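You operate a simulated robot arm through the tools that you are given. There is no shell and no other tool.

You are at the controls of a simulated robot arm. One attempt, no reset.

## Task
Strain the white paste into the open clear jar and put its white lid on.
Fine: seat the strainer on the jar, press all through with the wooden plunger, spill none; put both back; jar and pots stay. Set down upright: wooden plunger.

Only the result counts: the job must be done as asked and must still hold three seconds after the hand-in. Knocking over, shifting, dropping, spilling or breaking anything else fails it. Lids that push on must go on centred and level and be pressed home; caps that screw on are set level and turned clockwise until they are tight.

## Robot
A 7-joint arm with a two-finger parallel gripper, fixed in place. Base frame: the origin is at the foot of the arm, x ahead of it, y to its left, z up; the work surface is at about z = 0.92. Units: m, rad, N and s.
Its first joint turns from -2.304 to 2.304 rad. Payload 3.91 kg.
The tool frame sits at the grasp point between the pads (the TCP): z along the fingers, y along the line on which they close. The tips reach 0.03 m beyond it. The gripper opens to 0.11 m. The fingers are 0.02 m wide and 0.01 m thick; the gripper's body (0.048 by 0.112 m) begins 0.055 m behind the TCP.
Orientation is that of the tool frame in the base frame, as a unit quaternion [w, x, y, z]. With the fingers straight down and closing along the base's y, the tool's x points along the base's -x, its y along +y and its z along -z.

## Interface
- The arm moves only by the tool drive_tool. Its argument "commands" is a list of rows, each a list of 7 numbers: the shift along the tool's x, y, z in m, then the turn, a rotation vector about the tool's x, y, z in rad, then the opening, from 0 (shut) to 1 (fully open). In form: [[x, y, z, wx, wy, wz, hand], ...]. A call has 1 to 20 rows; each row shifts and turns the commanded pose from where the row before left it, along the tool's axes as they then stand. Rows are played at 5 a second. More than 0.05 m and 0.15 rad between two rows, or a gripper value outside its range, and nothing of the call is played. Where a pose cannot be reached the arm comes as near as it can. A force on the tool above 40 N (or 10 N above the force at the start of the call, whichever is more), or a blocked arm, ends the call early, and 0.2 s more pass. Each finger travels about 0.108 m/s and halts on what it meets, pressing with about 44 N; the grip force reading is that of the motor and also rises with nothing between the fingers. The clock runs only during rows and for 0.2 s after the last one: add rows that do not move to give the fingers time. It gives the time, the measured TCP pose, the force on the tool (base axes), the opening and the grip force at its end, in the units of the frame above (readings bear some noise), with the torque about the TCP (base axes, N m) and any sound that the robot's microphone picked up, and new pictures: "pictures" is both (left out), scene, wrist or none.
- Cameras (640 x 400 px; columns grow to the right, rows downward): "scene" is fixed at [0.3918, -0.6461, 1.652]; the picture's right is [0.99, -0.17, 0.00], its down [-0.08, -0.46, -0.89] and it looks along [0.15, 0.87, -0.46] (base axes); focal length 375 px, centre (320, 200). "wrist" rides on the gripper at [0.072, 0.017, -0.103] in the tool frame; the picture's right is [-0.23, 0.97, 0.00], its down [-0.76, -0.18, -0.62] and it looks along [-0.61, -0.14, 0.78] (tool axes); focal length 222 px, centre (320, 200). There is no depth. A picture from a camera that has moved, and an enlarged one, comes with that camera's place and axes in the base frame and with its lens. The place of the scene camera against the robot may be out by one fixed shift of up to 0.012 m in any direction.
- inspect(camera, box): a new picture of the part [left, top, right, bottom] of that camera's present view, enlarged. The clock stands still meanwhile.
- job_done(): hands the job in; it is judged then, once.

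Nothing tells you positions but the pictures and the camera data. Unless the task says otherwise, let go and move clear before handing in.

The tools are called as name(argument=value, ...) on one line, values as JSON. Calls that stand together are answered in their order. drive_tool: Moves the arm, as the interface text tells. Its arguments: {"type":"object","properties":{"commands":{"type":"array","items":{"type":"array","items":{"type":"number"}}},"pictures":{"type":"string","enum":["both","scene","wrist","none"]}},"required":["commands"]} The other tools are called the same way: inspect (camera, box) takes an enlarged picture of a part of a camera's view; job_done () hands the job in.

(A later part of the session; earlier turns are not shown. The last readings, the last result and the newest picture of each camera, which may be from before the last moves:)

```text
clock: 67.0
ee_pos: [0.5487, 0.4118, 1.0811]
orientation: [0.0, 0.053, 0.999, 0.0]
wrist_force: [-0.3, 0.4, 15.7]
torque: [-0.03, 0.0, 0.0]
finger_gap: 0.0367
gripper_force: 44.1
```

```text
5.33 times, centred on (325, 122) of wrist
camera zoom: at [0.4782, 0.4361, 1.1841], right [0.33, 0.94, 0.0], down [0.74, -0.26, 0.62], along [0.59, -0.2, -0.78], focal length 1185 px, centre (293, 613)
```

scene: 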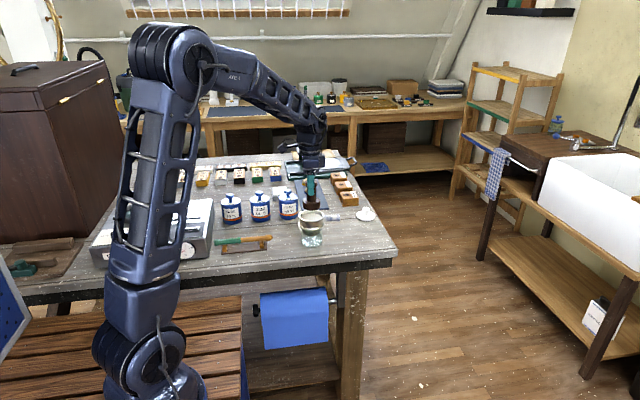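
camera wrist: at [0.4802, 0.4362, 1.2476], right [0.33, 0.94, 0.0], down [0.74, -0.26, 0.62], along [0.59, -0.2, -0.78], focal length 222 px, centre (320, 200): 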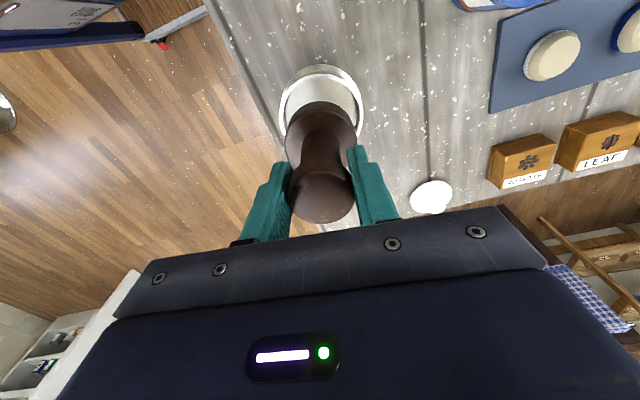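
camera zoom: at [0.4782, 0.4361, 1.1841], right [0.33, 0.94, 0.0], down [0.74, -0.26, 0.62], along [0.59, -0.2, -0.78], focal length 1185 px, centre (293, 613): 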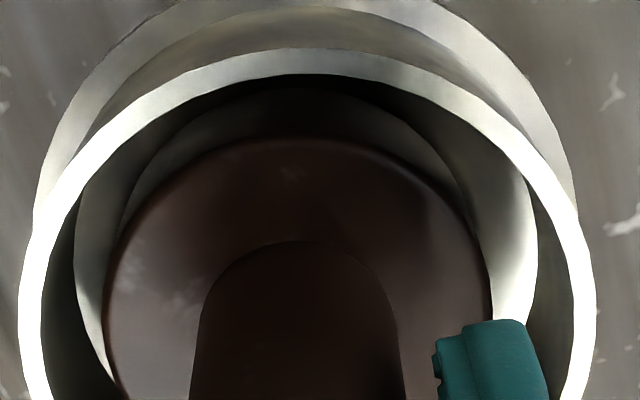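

The jar level looks steady now and the force has relaxed to 16 N. I'll press a bit further to be sure everything is through.

drive_tool(commands=[[0, 0, 0.001, 0, 0, 0, 0], [0, 0, 0, 0, 0, 0, 0], [0, 0, 0, 0, 0, 0, 0], [0, 0, 0, 0, 0, 0, 0], [0, 0, 0, 0, 0, 0, 0], [0, 0, 0, 0, 0, 0, 0], [0, 0, 0, 0, 0, 0, 0], [0, 0, 0, 0, 0, 0, 0], [0, 0, 0, 0, 0, 0, 0], [0, 0, 0, 0, 0, 0, 0]], pictures="none")

inspect(camera="scene", box=[290, 205, 340, 250])

```text
clock: 69.2
ee_pos: [0.5488, 0.4118, 1.0793]
orientation: [0.0, 0.052, 0.999, 0.001]
wrist_force: [2.3, -0.2, 35.1]
torque: [0.03, -0.26, -0.04]
finger_gap: 0.0367
gripper_force: 43.7
```

```text
8.89 times, centred on (315, 228) of scene
camera zoom: at [0.3918, -0.6461, 1.652], right [0.99, -0.17, 0.0], down [-0.08, -0.46, -0.89], along [0.15, 0.87, -0.46], focal length 3337 px, centre (364, -44)
```

zoom: 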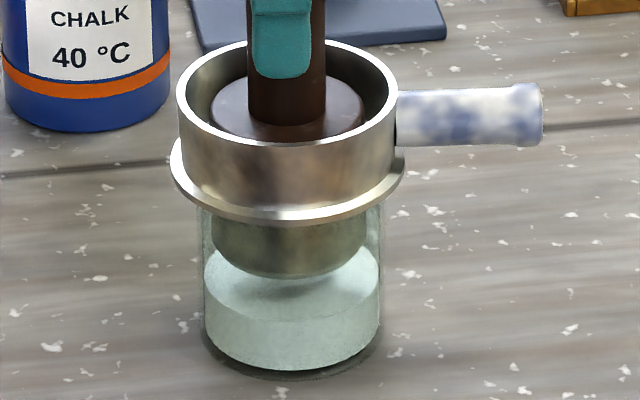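

The jar level isn't changing any more. I'll raise the plunger slowly, staying over the strainer, and look inside.

drive_tool(commands=[[0, 0, -0.002, 0, 0, 0, 0], [0, 0, -0.003, 0, 0, 0, 0], [0, 0, -0.005, 0, 0, 0, 0], [0, 0, -0.01, 0, 0, 0, 0], [0, 0, -0.01, 0, 0, 0, 0], [0, 0, -0.015, 0, 0, 0, 0], [0, 0, -0.015, 0, 0, 0, 0], [0, 0, -0.01, 0, 0, 0, 0], [0, 0, 0, 0, 0, 0, 0]])

inspect(camera="wrist", box=[240, 30, 400, 150])

inspect(camera="scene", box=[290, 195, 340, 250])

```text
clock: 71.2
ee_pos: [0.548, 0.4121, 1.1494]
orientation: [0.0, 0.053, 0.999, 0.0]
wrist_force: [0.0, -0.1, 0.0]
torque: [0.01, 0.02, 0.0]
finger_gap: 0.0366
gripper_force: 43.7
camera wrist: at [0.4783, 0.4366, 1.2525], right [0.33, 0.94, 0.0], down [0.74, -0.26, 0.62], along [0.59, -0.2, -0.78], focal length 222 px, centre (320, 200)
```

scene: 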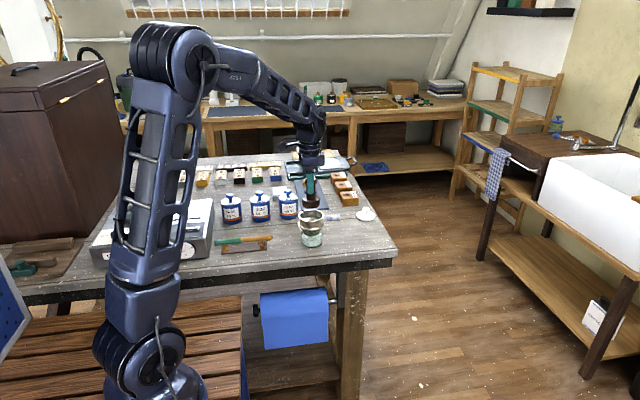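
wrist: 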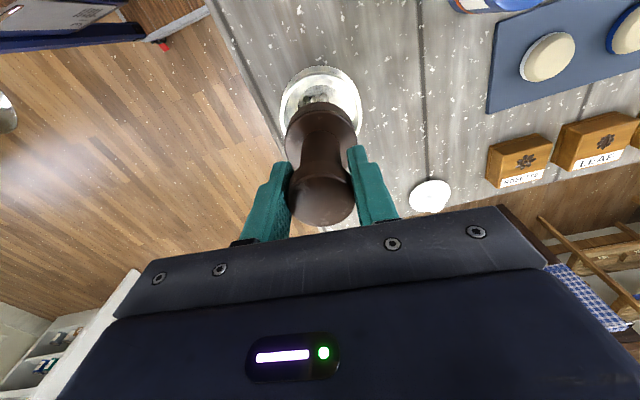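

```text
3.33 times, centred on (320, 90) of wrist
camera zoom: at [0.4783, 0.4366, 1.2525], right [0.33, 0.94, 0.0], down [0.74, -0.26, 0.62], along [0.59, -0.2, -0.78], focal length 740 px, centre (320, 567)
```

zoom: 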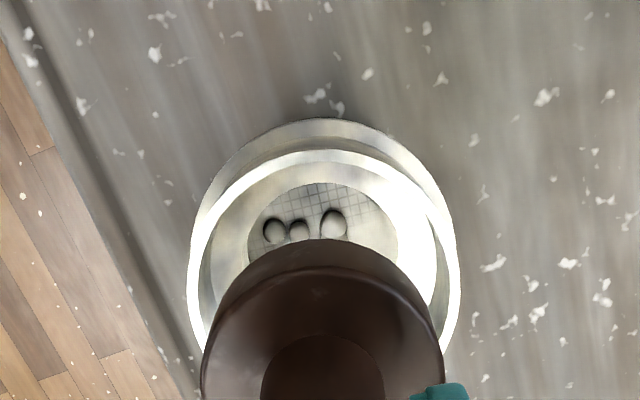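

```text
7.27 times, centred on (315, 222) of scene
camera zoom: at [0.3918, -0.6461, 1.652], right [0.99, -0.17, 0.0], down [-0.08, -0.46, -0.89], along [0.15, 0.87, -0.46], focal length 2730 px, centre (356, 36)
```

zoom: 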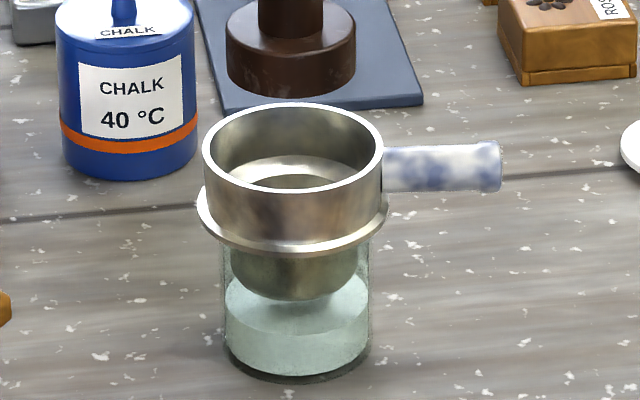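

The paste has gone through: I can see bare mesh with a few small lumps on it. I'll move the plunger up and aside to see the whole inside of the strainer.

drive_tool(commands=[[0, 0, -0.02, 0, 0, 0, 0], [-0.01, 0, -0.02, 0, 0, 0, 0], [-0.015, 0, -0.01, 0, 0, 0, 0], [-0.015, 0, 0, 0, 0, 0, 0], [0, 0, 0, 0, 0, 0, 0], [0, 0, 0, 0, 0, 0, 0]], pictures="none")

inspect(camera="wrist", box=[270, 20, 370, 110])

inspect(camera="scene", box=[298, 205, 330, 235])

```text
clock: 72.6
ee_pos: [0.5872, 0.4085, 1.1976]
orientation: [0.0, 0.052, 0.999, -0.001]
wrist_force: [0.3, -0.2, -0.1]
torque: [-0.03, 0.01, 0.0]
finger_gap: 0.0368
gripper_force: 43.8
```

```text
4.44 times, centred on (320, 65) of wrist
camera zoom: at [0.5185, 0.4325, 1.3023], right [0.33, 0.94, 0.0], down [0.74, -0.26, 0.62], along [0.59, -0.2, -0.78], focal length 987 px, centre (320, 800)
```

zoom: 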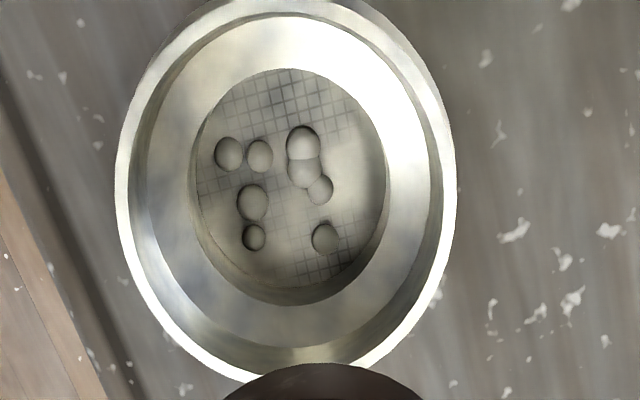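

```text
13.33 times, centred on (314, 220) of scene
camera zoom: at [0.3918, -0.6461, 1.652], right [0.99, -0.17, 0.0], down [-0.08, -0.46, -0.89], along [0.15, 0.87, -0.46], focal length 5005 px, centre (400, -67)
```

zoom: 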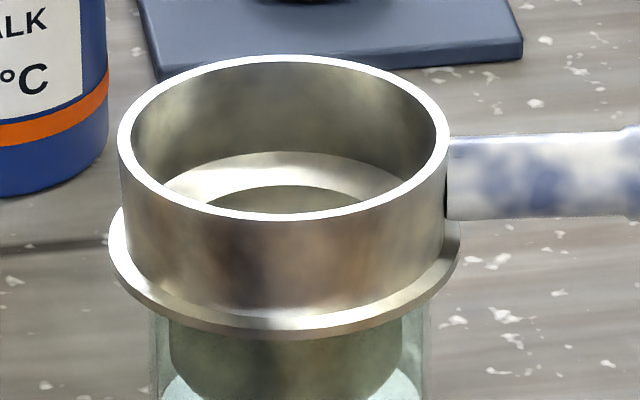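

inspect(camera="wrist", box=[295, 28, 340, 78])

inspect(camera="scene", box=[296, 215, 334, 250])

```text
8.00 times, centred on (318, 53) of wrist
camera zoom: at [0.5185, 0.4325, 1.3023], right [0.33, 0.94, 0.0], down [0.74, -0.26, 0.62], along [0.59, -0.2, -0.78], focal length 1777 px, centre (340, 1376)
```

zoom: 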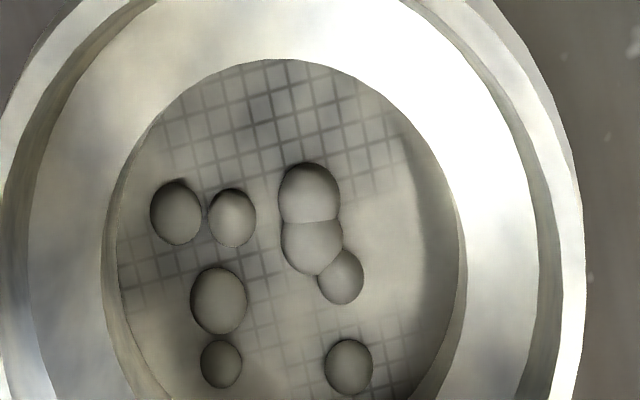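

```text
11.43 times, centred on (315, 232) of scene
camera zoom: at [0.3918, -0.6461, 1.652], right [0.99, -0.17, 0.0], down [-0.08, -0.46, -0.89], along [0.15, 0.87, -0.46], focal length 4290 px, centre (377, -171)
```

zoom: 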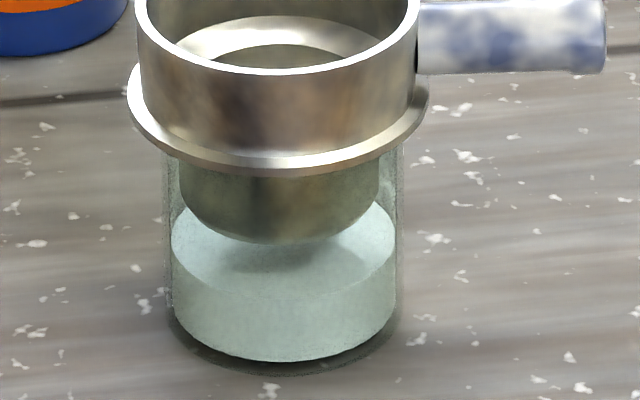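

The paste has all passed; only firm lumps too large for the mesh remain on it, and the jar holds the strained paste. Now I'll take the plunger back to its original place.

drive_tool(commands=[[-0.004, 0.013, 0, 0, 0, 0, 0], [-0.007, 0.026, 0, 0, 0, 0, 0], [-0.007, 0.026, 0, 0, 0, 0, 0], [-0.007, 0.026, 0, 0, 0, 0, 0], [-0.007, 0.026, 0, 0, 0, 0, 0], [-0.007, 0.025, 0, 0, 0, 0, 0], [-0.0037, 0.013, 0, 0, 0, 0, 0], [0, 0, 0.03, 0, 0, 0, 0], [0, 0, 0.04, 0, 0, 0, 0], [0, 0, 0.04, 0, 0, 0, 0], [0, 0, 0.04, 0, 0, 0, 0], [0, 0, 0.02, 0, 0, 0, 0], [0, 0, 0.01, 0, 0, 0, 0], [0, 0, 0, 0, 0, 0, 0], [0, 0, 0, 0, 0, 0, 0]])

inspect(camera="scene", box=[300, 180, 380, 240])

inspect(camera="wrist", box=[200, 60, 440, 240])

```text
clock: 75.8
ee_pos: [0.6467, 0.5579, 1.0187]
orientation: [-0.001, 0.052, 0.999, 0.0]
wrist_force: [0.7, -0.3, -0.9]
torque: [0.0, -0.01, 0.01]
finger_gap: 0.0367
gripper_force: 43.9
camera wrist: at [0.5765, 0.5812, 1.1217], right [0.33, 0.94, 0.0], down [0.74, -0.26, 0.62], along [0.59, -0.2, -0.78], focal length 222 px, centre (320, 200)
```

scene: 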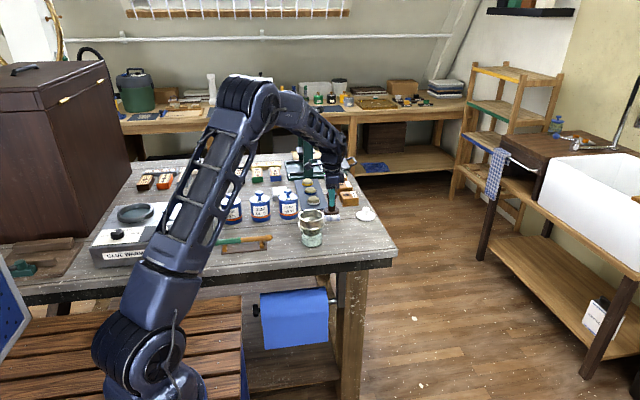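
wrist: 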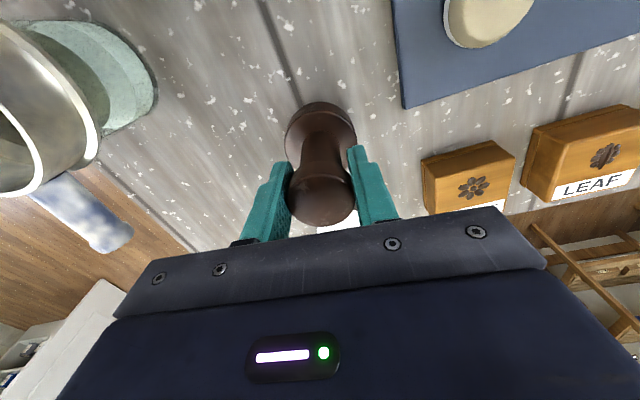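

```text
6.67 times, centred on (340, 210) of scene
camera zoom: at [0.3918, -0.6461, 1.652], right [0.99, -0.17, 0.0], down [-0.08, -0.46, -0.89], along [0.15, 0.87, -0.46], focal length 2503 px, centre (187, 133)
```

zoom: 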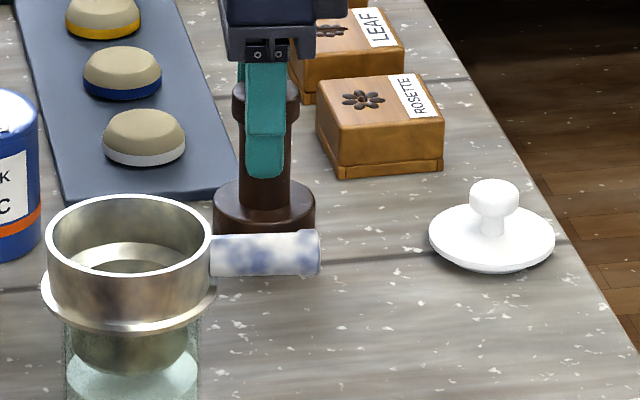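

```text
2.22 times, centred on (320, 150) of wrist
camera zoom: at [0.5765, 0.5812, 1.1217], right [0.33, 0.94, 0.0], down [0.74, -0.26, 0.62], along [0.59, -0.2, -0.78], focal length 494 px, centre (320, 311)
```

zoom: 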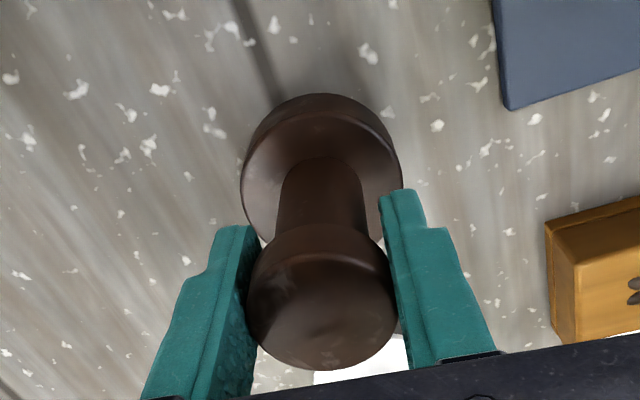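

The plunger is about 1 mm from its original spot horizontally. I'll lower it gently until it touches the table.

drive_tool(commands=[[0, 0.001, 0.006, 0, 0, 0, 0], [0, 0, 0.005, 0, 0, 0, 0], [0, 0, 0.003, 0, 0, 0, 0], [0, 0, 0.001, 0, 0, 0, 0], [0, 0, 0, 0, 0, 0, 0]], pictures="none")

inspect(camera="scene", box=[320, 195, 350, 225])

```text
clock: 77.0
ee_pos: [0.6481, 0.5588, 1.0031]
orientation: [0.0, 0.052, 0.999, 0.0]
wrist_force: [0.6, -0.1, -0.8]
torque: [0.01, -0.02, 0.0]
finger_gap: 0.0368
gripper_force: 44.4
```

```text
13.33 times, centred on (335, 210) of scene
camera zoom: at [0.3918, -0.6461, 1.652], right [0.99, -0.17, 0.0], down [-0.08, -0.46, -0.89], along [0.15, 0.87, -0.46], focal length 5005 px, centre (120, 67)
```

zoom: 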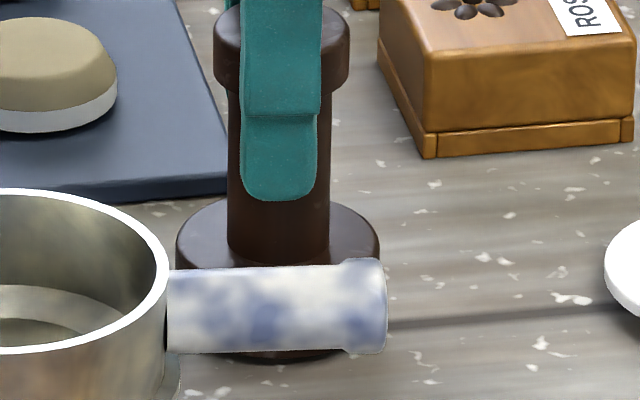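

drive_tool(commands=[[0, 0, 0.001, 0, 0, 0, 0], [0, 0, 0.0005, 0, 0, 0, 0], [0, 0, 0, 0, 0, 0, 0]], pictures="none")

```text
clock: 77.8
ee_pos: [0.6469, 0.5582, 1.0022]
orientation: [0.001, 0.052, 0.999, 0.0]
wrist_force: [-0.6, -0.1, -1.8]
torque: [0.02, -0.01, 0.01]
finger_gap: 0.0366
gripper_force: 43.6
```

The plunger hasn't touched down yet, so I'll continue in 1 mm steps.

drive_tool(commands=[[0, 0, 0.001, 0, 0, 0, 0], [0, 0, 0, 0, 0, 0, 0]], pictures="none")

drive_tool(commands=[[0, 0, 0.001, 0, 0, 0, 0], [0, 0, 0, 0, 0, 0, 0]], pictures="none")

```text
clock: 78.4
ee_pos: [0.6471, 0.5586, 1.0012]
orientation: [0.0, 0.052, 0.999, 0.0]
wrist_force: [0.2, -0.5, -1.7]
torque: [0.0, 0.03, -0.01]
finger_gap: 0.0368
gripper_force: 43.8
```

```text
clock: 79.0
ee_pos: [0.6466, 0.5593, 1.0004]
orientation: [0.0, 0.052, 0.999, 0.0]
wrist_force: [-0.1, -0.6, -1.9]
torque: [0.02, 0.0, 0.02]
finger_gap: 0.0368
gripper_force: 44.0
```

drive_tool(commands=[[0, 0, 0.001, 0, 0, 0, 0], [0, 0, 0, 0, 0, 0, 0]], pictures="none")

inspect(camera="scene", box=[320, 195, 350, 225])

```text
clock: 79.6
ee_pos: [0.6467, 0.5593, 0.9993]
orientation: [0.0, 0.053, 0.999, 0.0]
wrist_force: [-0.7, -0.7, 1.1]
torque: [-0.07, -0.07, -0.04]
finger_gap: 0.0363
gripper_force: 44.3
```

```text
13.33 times, centred on (335, 210) of scene
camera zoom: at [0.3918, -0.6461, 1.652], right [0.99, -0.17, 0.0], down [-0.08, -0.46, -0.89], along [0.15, 0.87, -0.46], focal length 5005 px, centre (120, 67)
```

zoom: 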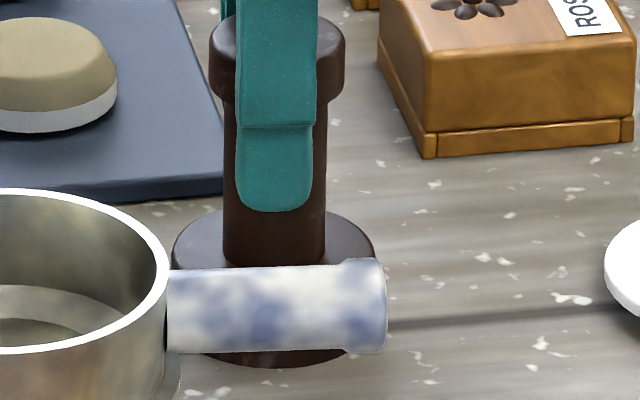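

The plunger has touched the table, at the same image position as at the start. I'll release it and check that it stands upright.

drive_tool(commands=[[0, 0, 0, 0, 0, 0, 0.34], [0, 0, 0, 0, 0, 0, 0.36], [0, 0, 0, 0, 0, 0, 0.4], [0, 0, 0, 0, 0, 0, 0.5], [0, 0, 0, 0, 0, 0, 0.7], [0, 0, 0, 0, 0, 0, 1], [0, 0, 0, 0, 0, 0, 1]], pictures="none")

inspect(camera="scene", box=[300, 180, 380, 240])

inspect(camera="wrist", box=[200, 60, 440, 240])

```text
clock: 81.2
ee_pos: [0.6458, 0.5594, 0.999]
orientation: [0.0, 0.053, 0.999, 0.0]
wrist_force: [0.0, -0.6, -0.1]
torque: [0.01, -0.01, -0.05]
finger_gap: 0.1102
gripper_force: 0.0
```

```text
6.67 times, centred on (340, 210) of scene
camera zoom: at [0.3918, -0.6461, 1.652], right [0.99, -0.17, 0.0], down [-0.08, -0.46, -0.89], along [0.15, 0.87, -0.46], focal length 2503 px, centre (187, 133)
```

zoom: 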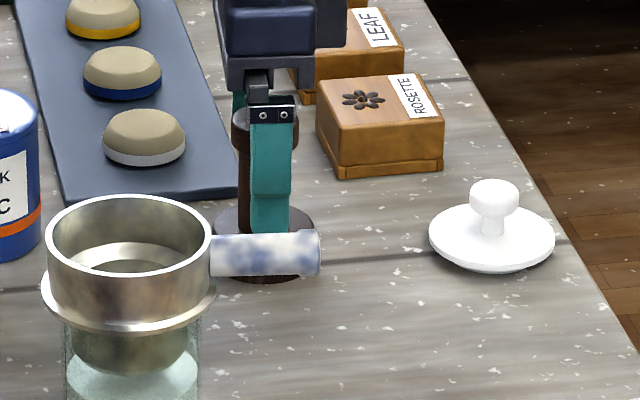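

```text
2.22 times, centred on (320, 150) of wrist
camera zoom: at [0.5767, 0.5831, 1.1033], right [0.33, 0.94, 0.0], down [0.74, -0.26, 0.62], along [0.59, -0.2, -0.78], focal length 494 px, centre (320, 311)
```

zoom: 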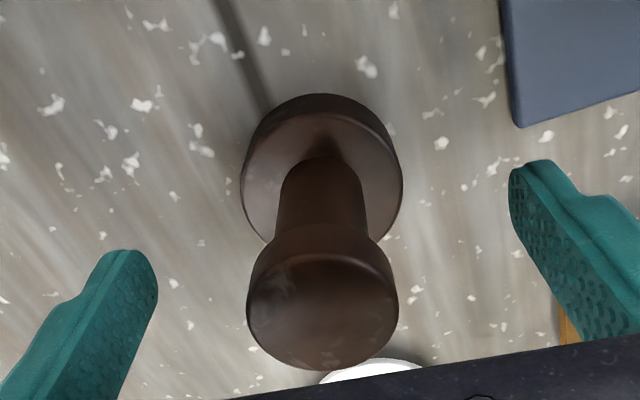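

The plunger stands upright at its spot. I'll rise and go back over the strainer to return it.

drive_tool(commands=[[0, 0, -0.02, 0, 0, 0, 1], [0, 0, -0.03, 0, 0, 0, 1], [0, 0, -0.03, 0, 0, 0, 1], [0, 0, -0.03, 0, 0, 0, 1], [0.0132, -0.0258, 0, 0, 0, 0, 1], [0.0132, -0.0258, 0, 0, 0, 0, 1], [0.0132, -0.0258, 0, 0, 0, 0, 1], [0.0132, -0.0258, 0, 0, 0, 0, 1], [0.0132, -0.0258, 0, 0, 0, 0, 1], [0.0132, -0.0257, 0, 0, 0, 0, 1], [0, 0, 0, 0, 0, 0, 1], [0, 0, 0, 0, 0, 0, 1]])

inspect(camera="wrist", box=[160, 40, 480, 240])

inspect(camera="scene", box=[280, 180, 350, 240])

```text
clock: 83.8
ee_pos: [0.5529, 0.4126, 1.1084]
orientation: [0.0, 0.053, 0.999, 0.0]
wrist_force: [-0.7, -0.7, -0.2]
torque: [-0.03, 0.06, -0.01]
finger_gap: 0.11
gripper_force: 0.0
camera wrist: at [0.4826, 0.437, 1.2119], right [0.33, 0.94, 0.0], down [0.74, -0.26, 0.62], along [0.59, -0.2, -0.78], focal length 222 px, centre (320, 200)
```

scene: 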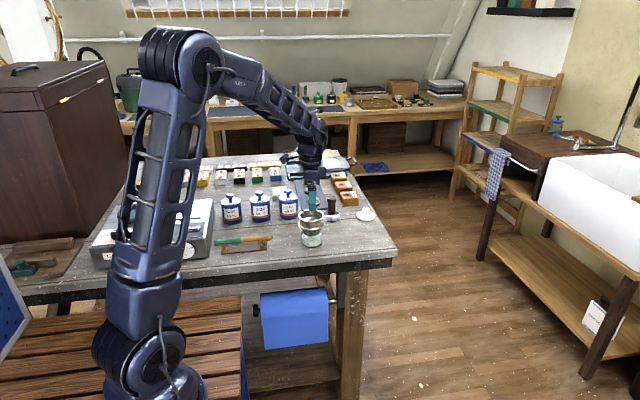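
wrist: 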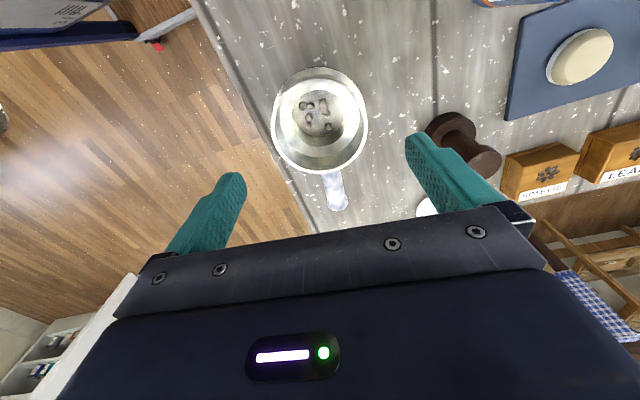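

```text
2.00 times, centred on (320, 140) of wrist
camera zoom: at [0.4826, 0.437, 1.2119], right [0.33, 0.94, 0.0], down [0.74, -0.26, 0.62], along [0.59, -0.2, -0.78], focal length 444 px, centre (320, 320)
```

zoom: 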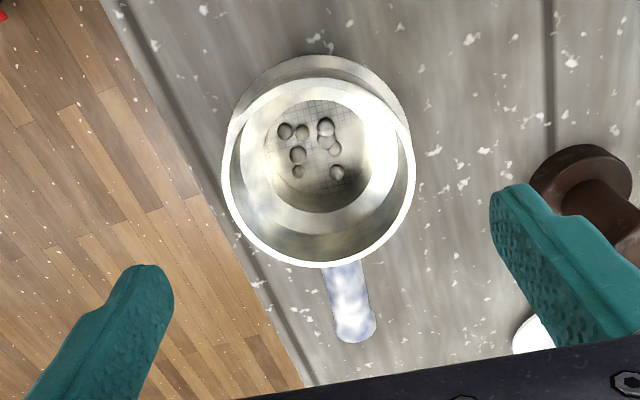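

```text
6.67 times, centred on (315, 210) of scene
camera zoom: at [0.3918, -0.6461, 1.652], right [0.99, -0.17, 0.0], down [-0.08, -0.46, -0.89], along [0.15, 0.87, -0.46], focal length 2503 px, centre (353, 133)
```

zoom: 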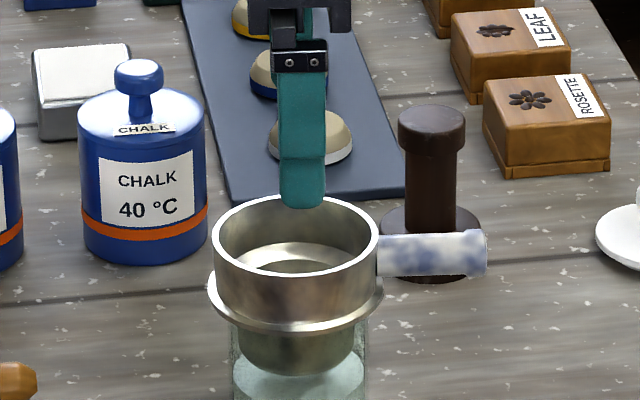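

The strainer is still level on the jar, with the lumps sitting quietly on the mesh. I'll lower the open fingers around the hoop as before.

drive_tool(commands=[[0, 0.0008, 0.02, 0, 0, 0, 1], [0, 0, 0.02, 0, 0, 0, 1], [0, 0, 0.015, 0, 0, 0, 1], [0, 0, 0.01, 0, 0, 0, 1], [0, 0, 0.0065, 0, 0, 0, 1], [0, 0, 0, 0, 0, 0, 1], [0, 0, 0, 0, 0, 0, 1]], pictures="none")

inspect(camera="wrist", box=[160, 40, 480, 240])

inspect(camera="scene", box=[290, 200, 340, 245])

```text
clock: 85.4
ee_pos: [0.552, 0.4128, 1.038]
orientation: [0.0, 0.052, 0.999, 0.0]
wrist_force: [-0.9, 0.5, -0.5]
torque: [0.01, 0.0, 0.0]
finger_gap: 0.1101
gripper_force: 0.1
```

```text
2.00 times, centred on (320, 140) of wrist
camera zoom: at [0.4818, 0.4376, 1.1409], right [0.33, 0.94, 0.0], down [0.74, -0.26, 0.62], along [0.59, -0.2, -0.78], focal length 444 px, centre (320, 320)
```

zoom: 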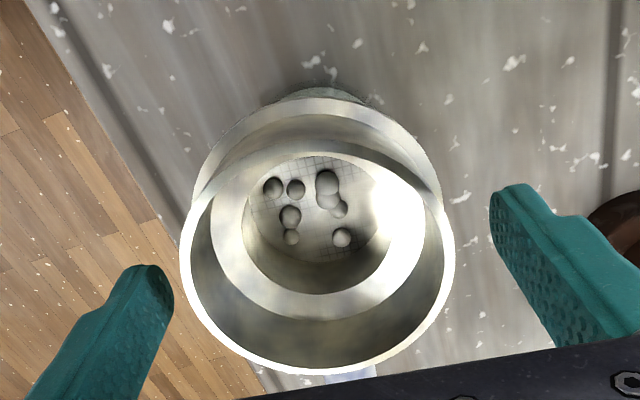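

```text
8.89 times, centred on (315, 222) of scene
camera zoom: at [0.3918, -0.6461, 1.652], right [0.99, -0.17, 0.0], down [-0.08, -0.46, -0.89], along [0.15, 0.87, -0.46], focal length 3337 px, centre (364, 0)
```

zoom: 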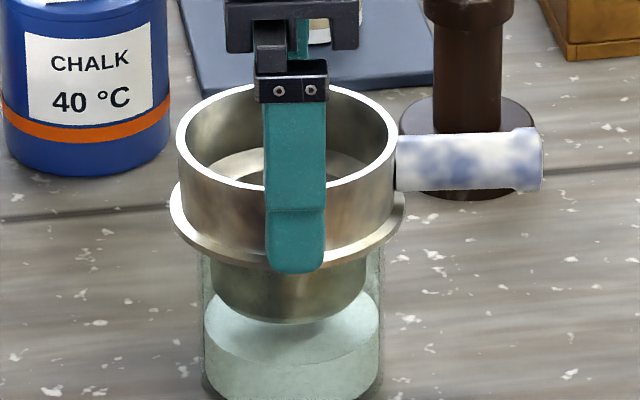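

This matches the pose at release. I'll close on the hoop.

drive_tool(commands=[[0, 0, 0, 0, 0, 0, 0.9], [0, 0, 0, 0, 0, 0, 0.8], [0, 0, 0, 0, 0, 0, 0.75], [0, 0, 0, 0, 0, 0, 0.72], [0, 0, 0, 0, 0, 0, 0.7], [0, 0, 0, 0, 0, 0, 0.6], [0, 0, 0, 0, 0, 0, 0], [0, 0, 0, 0, 0, 0, 0]], pictures="none")

inspect(camera="wrist", box=[160, 40, 480, 240])

inspect(camera="scene", box=[290, 205, 340, 250])

```text
clock: 87.2
ee_pos: [0.5507, 0.4136, 1.0373]
orientation: [0.0, 0.053, 0.999, 0.0]
wrist_force: [0.1, -0.4, 0.7]
torque: [-0.03, -0.01, -0.03]
finger_gap: 0.0772
gripper_force: 43.7
```

```text
2.00 times, centred on (320, 140) of wrist
camera zoom: at [0.4818, 0.4376, 1.141], right [0.33, 0.94, 0.0], down [0.74, -0.26, 0.62], along [0.59, -0.2, -0.78], focal length 444 px, centre (320, 320)
```

zoom: 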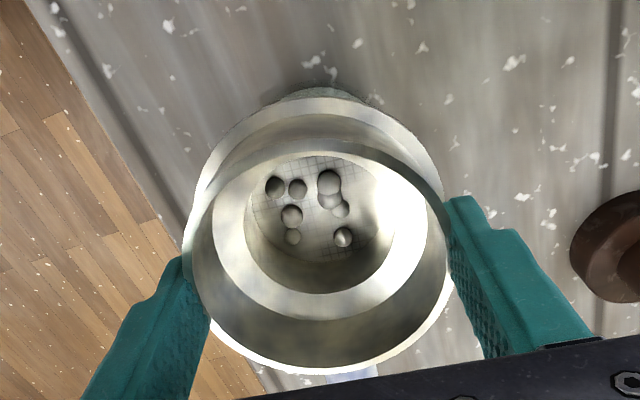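

```text
8.89 times, centred on (315, 228) of scene
camera zoom: at [0.3918, -0.6461, 1.652], right [0.99, -0.17, 0.0], down [-0.08, -0.46, -0.89], along [0.15, 0.87, -0.46], focal length 3337 px, centre (364, -44)
```

zoom: 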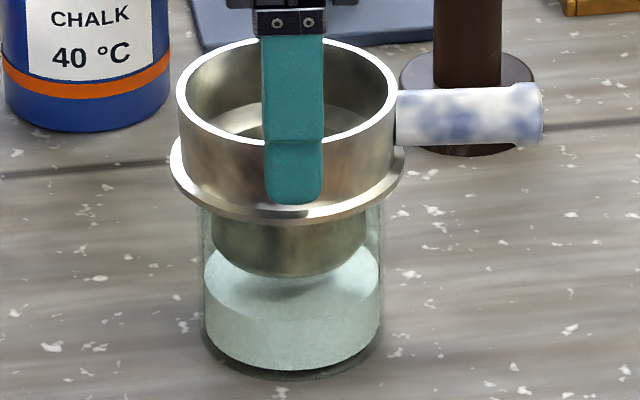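

The hoop is gripped and the jar hasn't moved. I'll lift straight up slowly, making sure the jar stays put.

drive_tool(commands=[[0, 0, -0.003, 0, 0, 0, 0], [0, 0, -0.004, 0, 0, 0, 0], [0, 0, -0.006, 0, 0, 0, 0], [0, 0, -0.008, 0, 0, 0, 0], [0, 0, -0.008, 0, 0, 0, 0], [0, 0, -0.01, 0, 0, 0, 0], [0, 0, -0.01, 0, 0, 0, 0], [0, 0, 0, 0, 0, 0, 0]], pictures="none")

inspect(camera="scene", box=[280, 195, 350, 255])

inspect(camera="wrist", box=[160, 40, 480, 240])

```text
clock: 89.0
ee_pos: [0.552, 0.4133, 1.0872]
orientation: [0.001, 0.053, 0.999, 0.0]
wrist_force: [-0.3, -0.3, -1.0]
torque: [0.0, -0.01, 0.03]
finger_gap: 0.0771
gripper_force: 44.1
```

```text
6.67 times, centred on (315, 225) of scene
camera zoom: at [0.3918, -0.6461, 1.652], right [0.99, -0.17, 0.0], down [-0.08, -0.46, -0.89], along [0.15, 0.87, -0.46], focal length 2503 px, centre (353, 33)
```

zoom: 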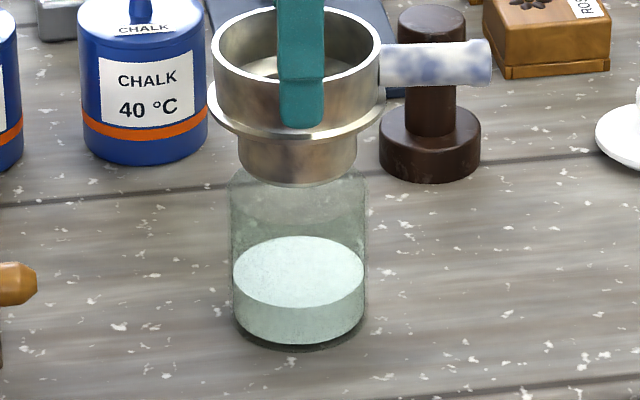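

```text
2.00 times, centred on (320, 140) of wrist
camera zoom: at [0.483, 0.4383, 1.1913], right [0.33, 0.94, 0.0], down [0.74, -0.26, 0.62], along [0.59, -0.2, -0.78], focal length 444 px, centre (320, 320)
```

zoom: 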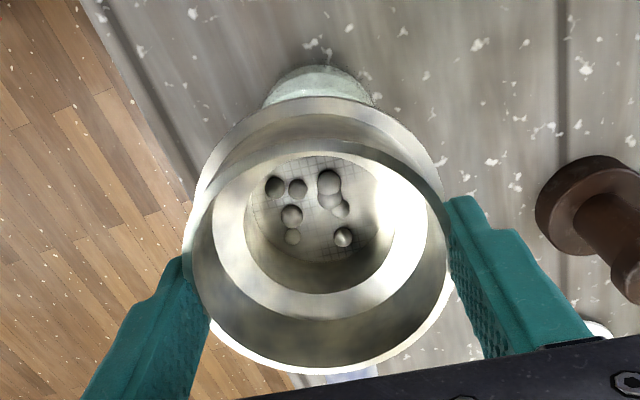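

The strainer is clear and the jar stayed in place, holding the paste. I'll carry the strainer level back to its original spot.

drive_tool(commands=[[0, 0, -0.01, 0, 0, 0, 0], [0, 0, -0.01, 0, 0, 0, 0], [-0.01, 0.002, 0, 0, 0, 0, 0], [-0.02, 0.0035, 0, 0, 0, 0, 0], [-0.022, 0.0038, 0, 0, 0, 0, 0], [-0.022, 0.0038, 0, 0, 0, 0, 0], [-0.022, 0.0038, 0, 0, 0, 0, 0], [-0.019, 0.0034, 0, 0, 0, 0, 0], [-0.01, 0.0015, 0, 0, 0, 0, 0], [0, 0, 0.02, 0, 0, 0, 0], [0, 0, 0.03, 0, 0, 0, 0], [0, 0, 0.03, 0, 0, 0, 0], [0, 0, 0.02, 0, 0, 0, 0], [0, 0, 0, 0, 0, 0, 0], [0, 0, 0, 0, 0, 0, 0]])

inspect(camera="scene", box=[332, 212, 384, 244])

inspect(camera="wrist", box=[160, 40, 480, 240])

```text
clock: 92.2
ee_pos: [0.6785, 0.4215, 1.0068]
orientation: [0.0, 0.052, 0.999, 0.001]
wrist_force: [0.4, 0.3, -1.5]
torque: [0.0, 0.06, -0.02]
finger_gap: 0.0772
gripper_force: 44.2
camera wrist: at [0.6082, 0.4464, 1.1106], right [0.33, 0.94, 0.0], down [0.74, -0.26, 0.62], along [0.59, -0.2, -0.78], focal length 222 px, centre (320, 200)
```

scene: 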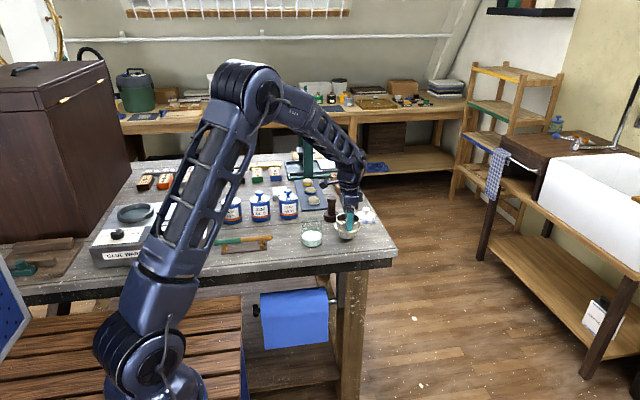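
wrist: 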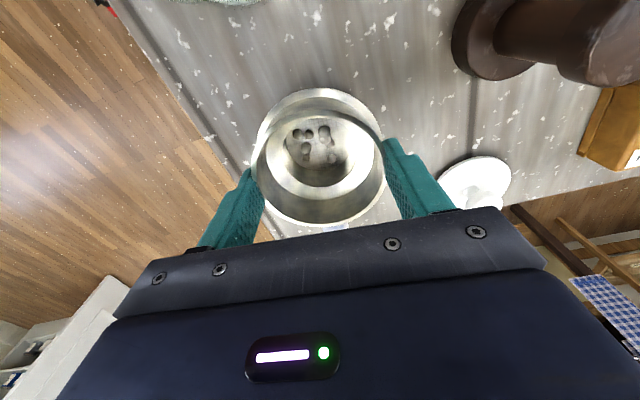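

```text
12.31 times, centred on (358, 228) of scene
camera zoom: at [0.3918, -0.6461, 1.652], right [0.99, -0.17, 0.0], down [-0.08, -0.46, -0.89], along [0.15, 0.87, -0.46], focal length 4620 px, centre (-148, -145)
```

zoom: 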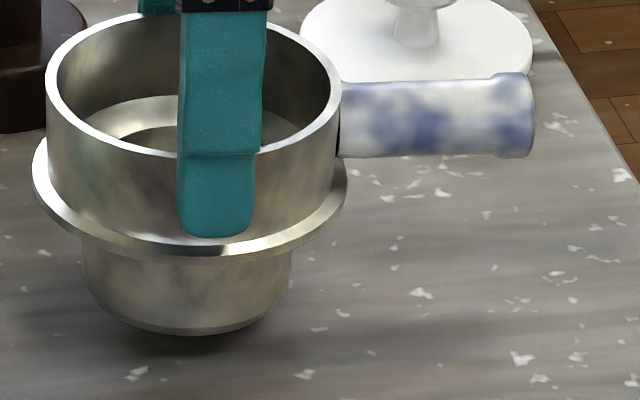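

```text
2.00 times, centred on (320, 140) of wrist
camera zoom: at [0.6082, 0.4464, 1.1106], right [0.33, 0.94, 0.0], down [0.74, -0.26, 0.62], along [0.59, -0.2, -0.78], focal length 444 px, centre (320, 320)
```

zoom: 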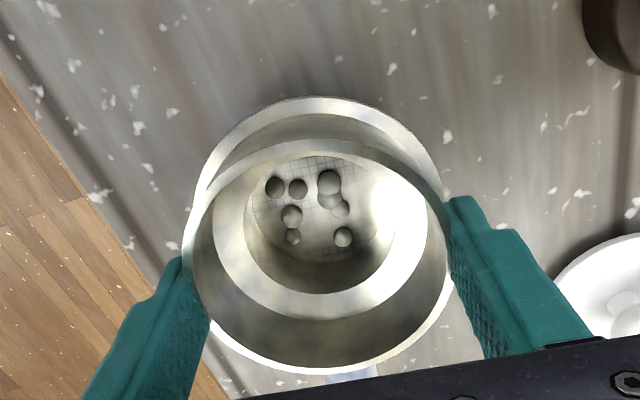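

It is within about 1.5 mm of its original place. I'll lower it the last centimetre until it touches.

drive_tool(commands=[[-0.001, 0.0005, 0.004, 0, 0, 0, 0], [0, 0, 0.004, 0, 0, 0, 0], [0, 0, 0.002, 0, 0, 0, 0], [0, 0, 0.001, 0, 0, 0, 0], [0, 0, 0, 0, 0, 0, 0]], pictures="none")

drive_tool(commands=[[0, 0, 0.001, 0, 0, 0, 0], [0, 0, 0, 0, 0, 0, 0]], pictures="none")

```text
clock: 93.4
ee_pos: [0.6795, 0.4235, 0.996]
orientation: [-0.001, 0.053, 0.999, 0.0]
wrist_force: [-0.2, -0.6, -2.5]
torque: [0.03, -0.01, 0.03]
finger_gap: 0.0771
gripper_force: 43.9
```

```text
clock: 94.0
ee_pos: [0.6801, 0.422, 0.995]
orientation: [0.002, 0.052, 0.999, 0.001]
wrist_force: [-3.0, -0.7, 8.3]
torque: [-0.16, 0.24, -0.06]
finger_gap: 0.0771
gripper_force: 43.8
```

The strainer is down on the table with 8 N of contact. I'll ease up half a millimetre and release gradually.

drive_tool(commands=[[0, 0, -0.0005, 0, 0, 0, 0], [0, 0, 0, 0, 0, 0, 0.69], [0, 0, 0, 0, 0, 0, 0.71], [0, 0, 0, 0, 0, 0, 0.73], [0, 0, 0, 0, 0, 0, 0.77], [0, 0, 0, 0, 0, 0, 0.85], [0, 0, 0, 0, 0, 0, 1], [0, 0, 0, 0, 0, 0, 1]], pictures="none")

inspect(camera="scene", box=[332, 212, 384, 244])

inspect(camera="wrist", box=[160, 40, 480, 240])

```text
clock: 95.8
ee_pos: [0.6798, 0.4237, 0.9956]
orientation: [0.0, 0.053, 0.999, 0.0]
wrist_force: [0.6, -0.6, 0.0]
torque: [0.0, 0.0, 0.02]
finger_gap: 0.1102
gripper_force: 0.1
```

```text
12.31 times, centred on (358, 228) of scene
camera zoom: at [0.3918, -0.6461, 1.652], right [0.99, -0.17, 0.0], down [-0.08, -0.46, -0.89], along [0.15, 0.87, -0.46], focal length 4620 px, centre (-148, -145)
```

zoom: 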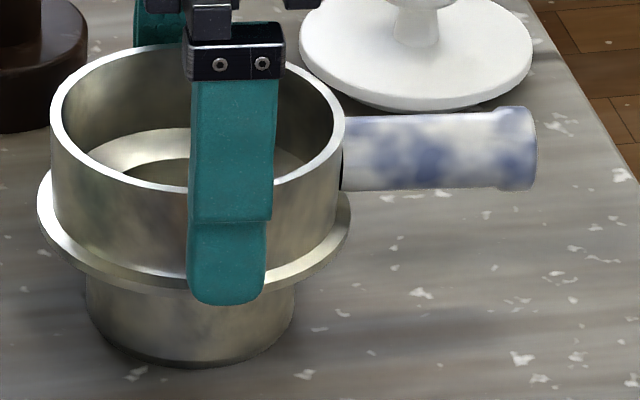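

```text
2.00 times, centred on (320, 140) of wrist
camera zoom: at [0.6096, 0.4472, 1.099], right [0.33, 0.94, 0.0], down [0.74, -0.26, 0.62], along [0.59, -0.2, -0.78], focal length 444 px, centre (320, 320)
```

zoom: 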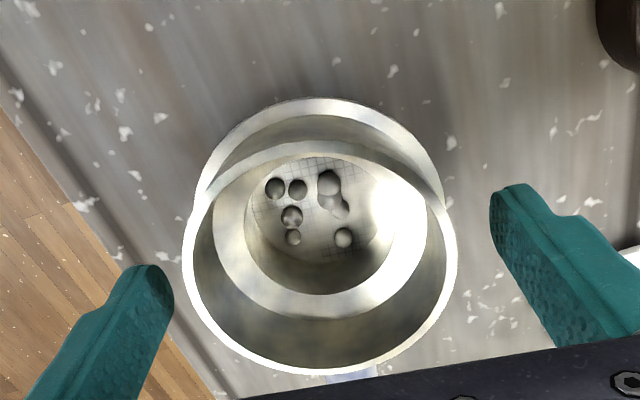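

The strainer is back exactly where it started. Next I'll rise and go to the white lid.

drive_tool(commands=[[0, 0, -0.02, 0, 0, 0, 1], [0, 0, -0.03, 0, 0, 0, 1], [0, 0, -0.03, 0, 0, 0, 1], [0, 0, -0.02, 0, 0, 0, 1], [-0.0155, 0.0223, 0, 0, 0, 0, 1], [-0.0155, 0.0223, 0, 0, 0, 0, 1], [-0.0155, 0.0223, 0, 0, 0, 0, 1], [-0.0155, 0.0223, 0, 0, 0, 0, 1], [-0.0155, 0.0222, 0, 0, 0, 0, 1], [-0.0157, 0.0222, 0, 0, 0, 0, 1], [0, 0, 0, 0, 0, 0, 1], [0, 0, 0, 0, 0, 0, 1]])

inspect(camera="wrist", box=[240, 60, 400, 180])

inspect(camera="scene", box=[340, 195, 390, 230])

inspect(camera="scene", box=[280, 190, 400, 255])

```text
clock: 98.4
ee_pos: [0.7874, 0.5445, 1.0952]
orientation: [0.0, 0.052, 0.999, 0.0]
wrist_force: [-0.9, 0.4, 0.5]
torque: [-0.03, 0.0, 0.0]
finger_gap: 0.11
gripper_force: 0.0
camera wrist: at [0.7179, 0.5703, 1.199], right [0.33, 0.94, 0.0], down [0.74, -0.26, 0.62], along [0.59, -0.2, -0.78], focal length 222 px, centre (320, 200)
```

scene: 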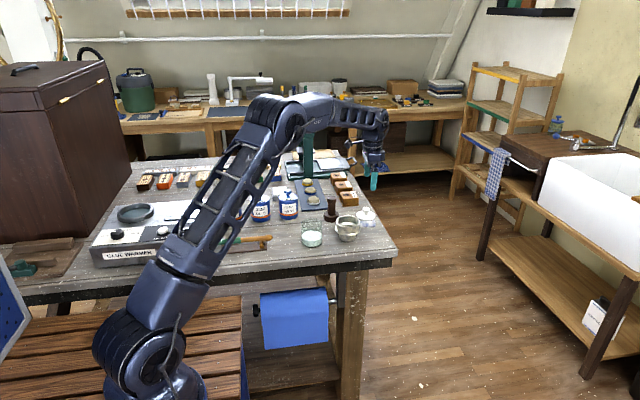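
wrist: 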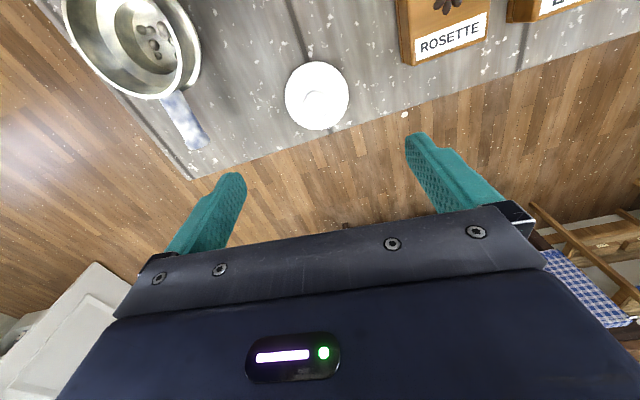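

```text
3.33 times, centred on (320, 120) of wrist
camera zoom: at [0.7179, 0.5703, 1.199], right [0.33, 0.94, 0.0], down [0.74, -0.26, 0.62], along [0.59, -0.2, -0.78], focal length 740 px, centre (320, 467)
```

zoom: 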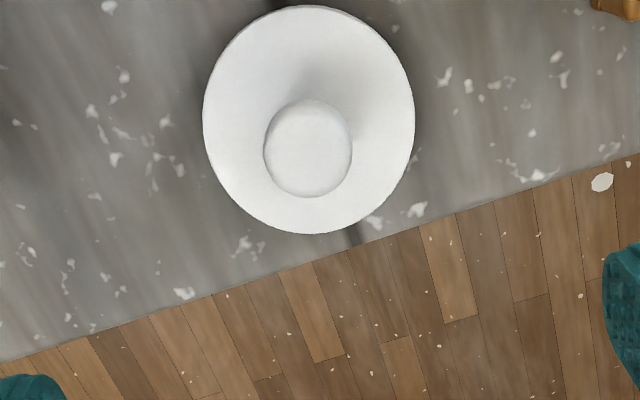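

```text
11.43 times, centred on (365, 212) of scene
camera zoom: at [0.3918, -0.6461, 1.652], right [0.99, -0.17, 0.0], down [-0.08, -0.46, -0.89], along [0.15, 0.87, -0.46], focal length 4290 px, centre (-194, 57)
```

zoom: 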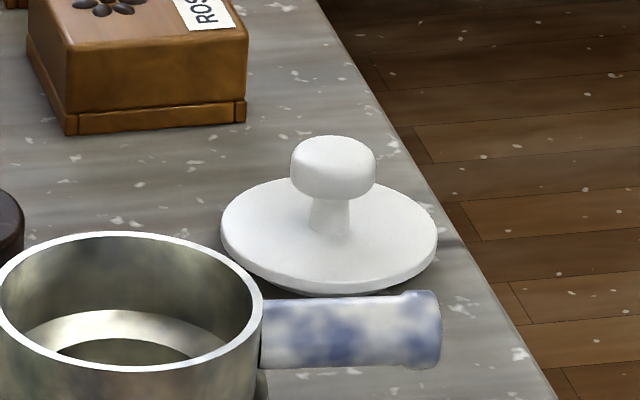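

```text
5.33 times, centred on (340, 222) of scene
camera zoom: at [0.3918, -0.6461, 1.652], right [0.99, -0.17, 0.0], down [-0.08, -0.46, -0.89], along [0.15, 0.87, -0.46], focal length 2002 px, centre (213, 80)
```

zoom: 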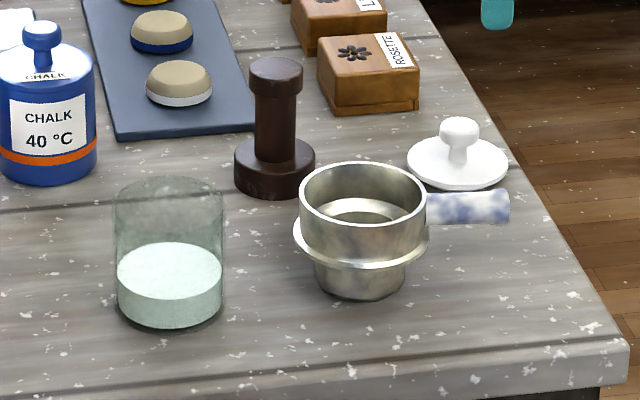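

Everything stands where it should, and the jar holds the paste. The lid is at about (0.781, 0.545) with its knob at z≈0.957, so I'll centre on it and lower partway to check.

drive_tool(commands=[[0.007, -0.002, 0.01, 0, 0, 0, 1], [0, 0, 0.025, 0, 0, 0, 1], [0, 0, 0.025, 0, 0, 0, 1], [0, 0, 0.015, 0, 0, 0, 1], [0, 0, 0, 0, 0, 0, 1], [0, 0, 0, 0, 0, 0, 1]], pictures="none")

inspect(camera="wrist", box=[200, 60, 440, 240])

inspect(camera="scene", box=[340, 190, 390, 230])

```text
clock: 99.8
ee_pos: [0.778, 0.5445, 1.0196]
orientation: [0.001, 0.053, 0.999, -0.001]
wrist_force: [0.2, -0.1, 0.1]
torque: [0.0, 0.02, 0.0]
finger_gap: 0.1099
gripper_force: 0.0
```

```text
2.22 times, centred on (320, 150) of wrist
camera zoom: at [0.7086, 0.5686, 1.1237], right [0.33, 0.94, 0.0], down [0.74, -0.26, 0.62], along [0.59, -0.2, -0.78], focal length 494 px, centre (320, 311)
```

zoom: 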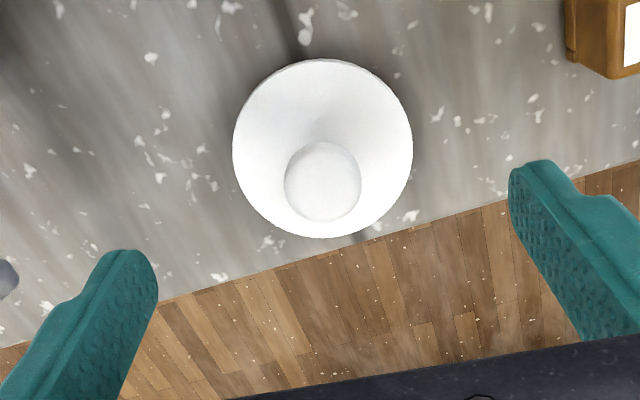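

```text
10.00 times, centred on (365, 210) of scene
camera zoom: at [0.3918, -0.6461, 1.652], right [0.99, -0.17, 0.0], down [-0.08, -0.46, -0.89], along [0.15, 0.87, -0.46], focal length 3754 px, centre (-130, 100)
```

zoom: 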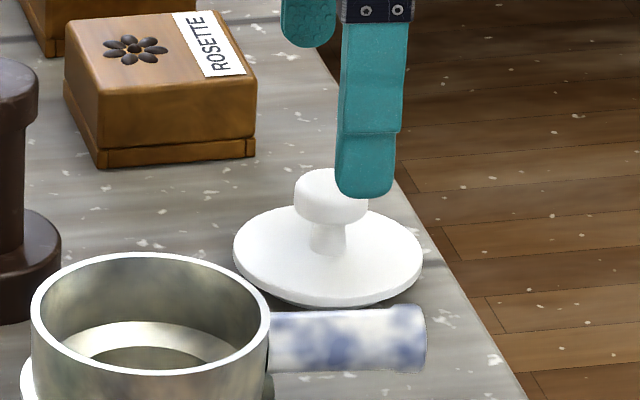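

The knob is nearly centred. I'll make a small correction, lower to the knob, and check before closing.

drive_tool(commands=[[-0.0019, 0.0006, 0.01, 0, 0, 0, 1], [0, 0, 0.015, 0, 0, 0, 1], [0, 0, 0.015, 0, 0, 0, 1], [0, 0, 0.01, 0, 0, 0, 1], [0, 0, 0, 0, 0, 0, 1], [0, 0, 0, 0, 0, 0, 1]], pictures="none")

inspect(camera="wrist", box=[200, 60, 440, 240])

inspect(camera="scene", box=[340, 190, 390, 230])

```text
clock: 101.2
ee_pos: [0.7806, 0.5452, 0.97]
orientation: [0.0, 0.052, 0.999, 0.0]
wrist_force: [-1.3, 0.3, -0.4]
torque: [0.02, 0.01, -0.01]
finger_gap: 0.1099
gripper_force: 0.1
```

```text
2.22 times, centred on (320, 150) of wrist
camera zoom: at [0.7106, 0.5692, 1.0735], right [0.33, 0.94, 0.0], down [0.74, -0.26, 0.62], along [0.59, -0.2, -0.78], focal length 494 px, centre (320, 311)
```

zoom: 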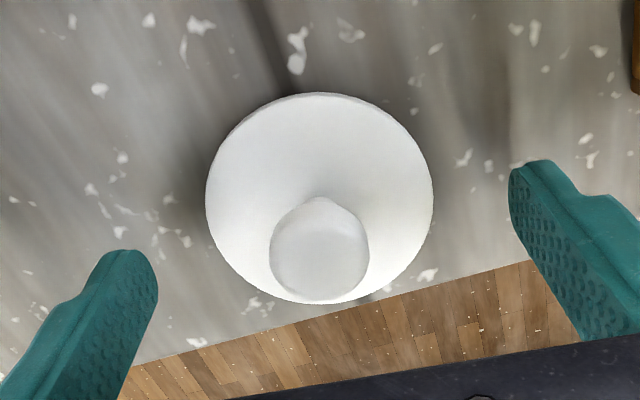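

```text
10.00 times, centred on (365, 210) of scene
camera zoom: at [0.3918, -0.6461, 1.652], right [0.99, -0.17, 0.0], down [-0.08, -0.46, -0.89], along [0.15, 0.87, -0.46], focal length 3754 px, centre (-130, 100)
```

zoom: 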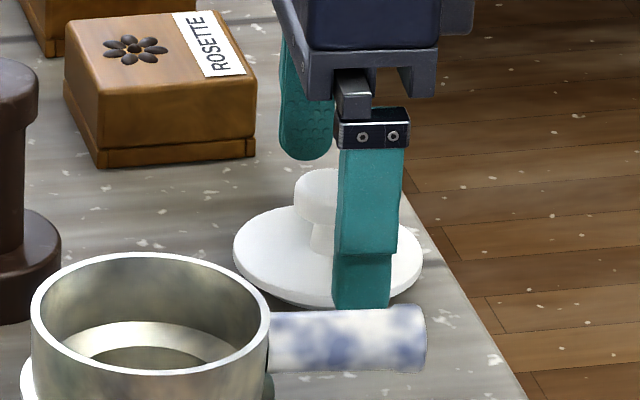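

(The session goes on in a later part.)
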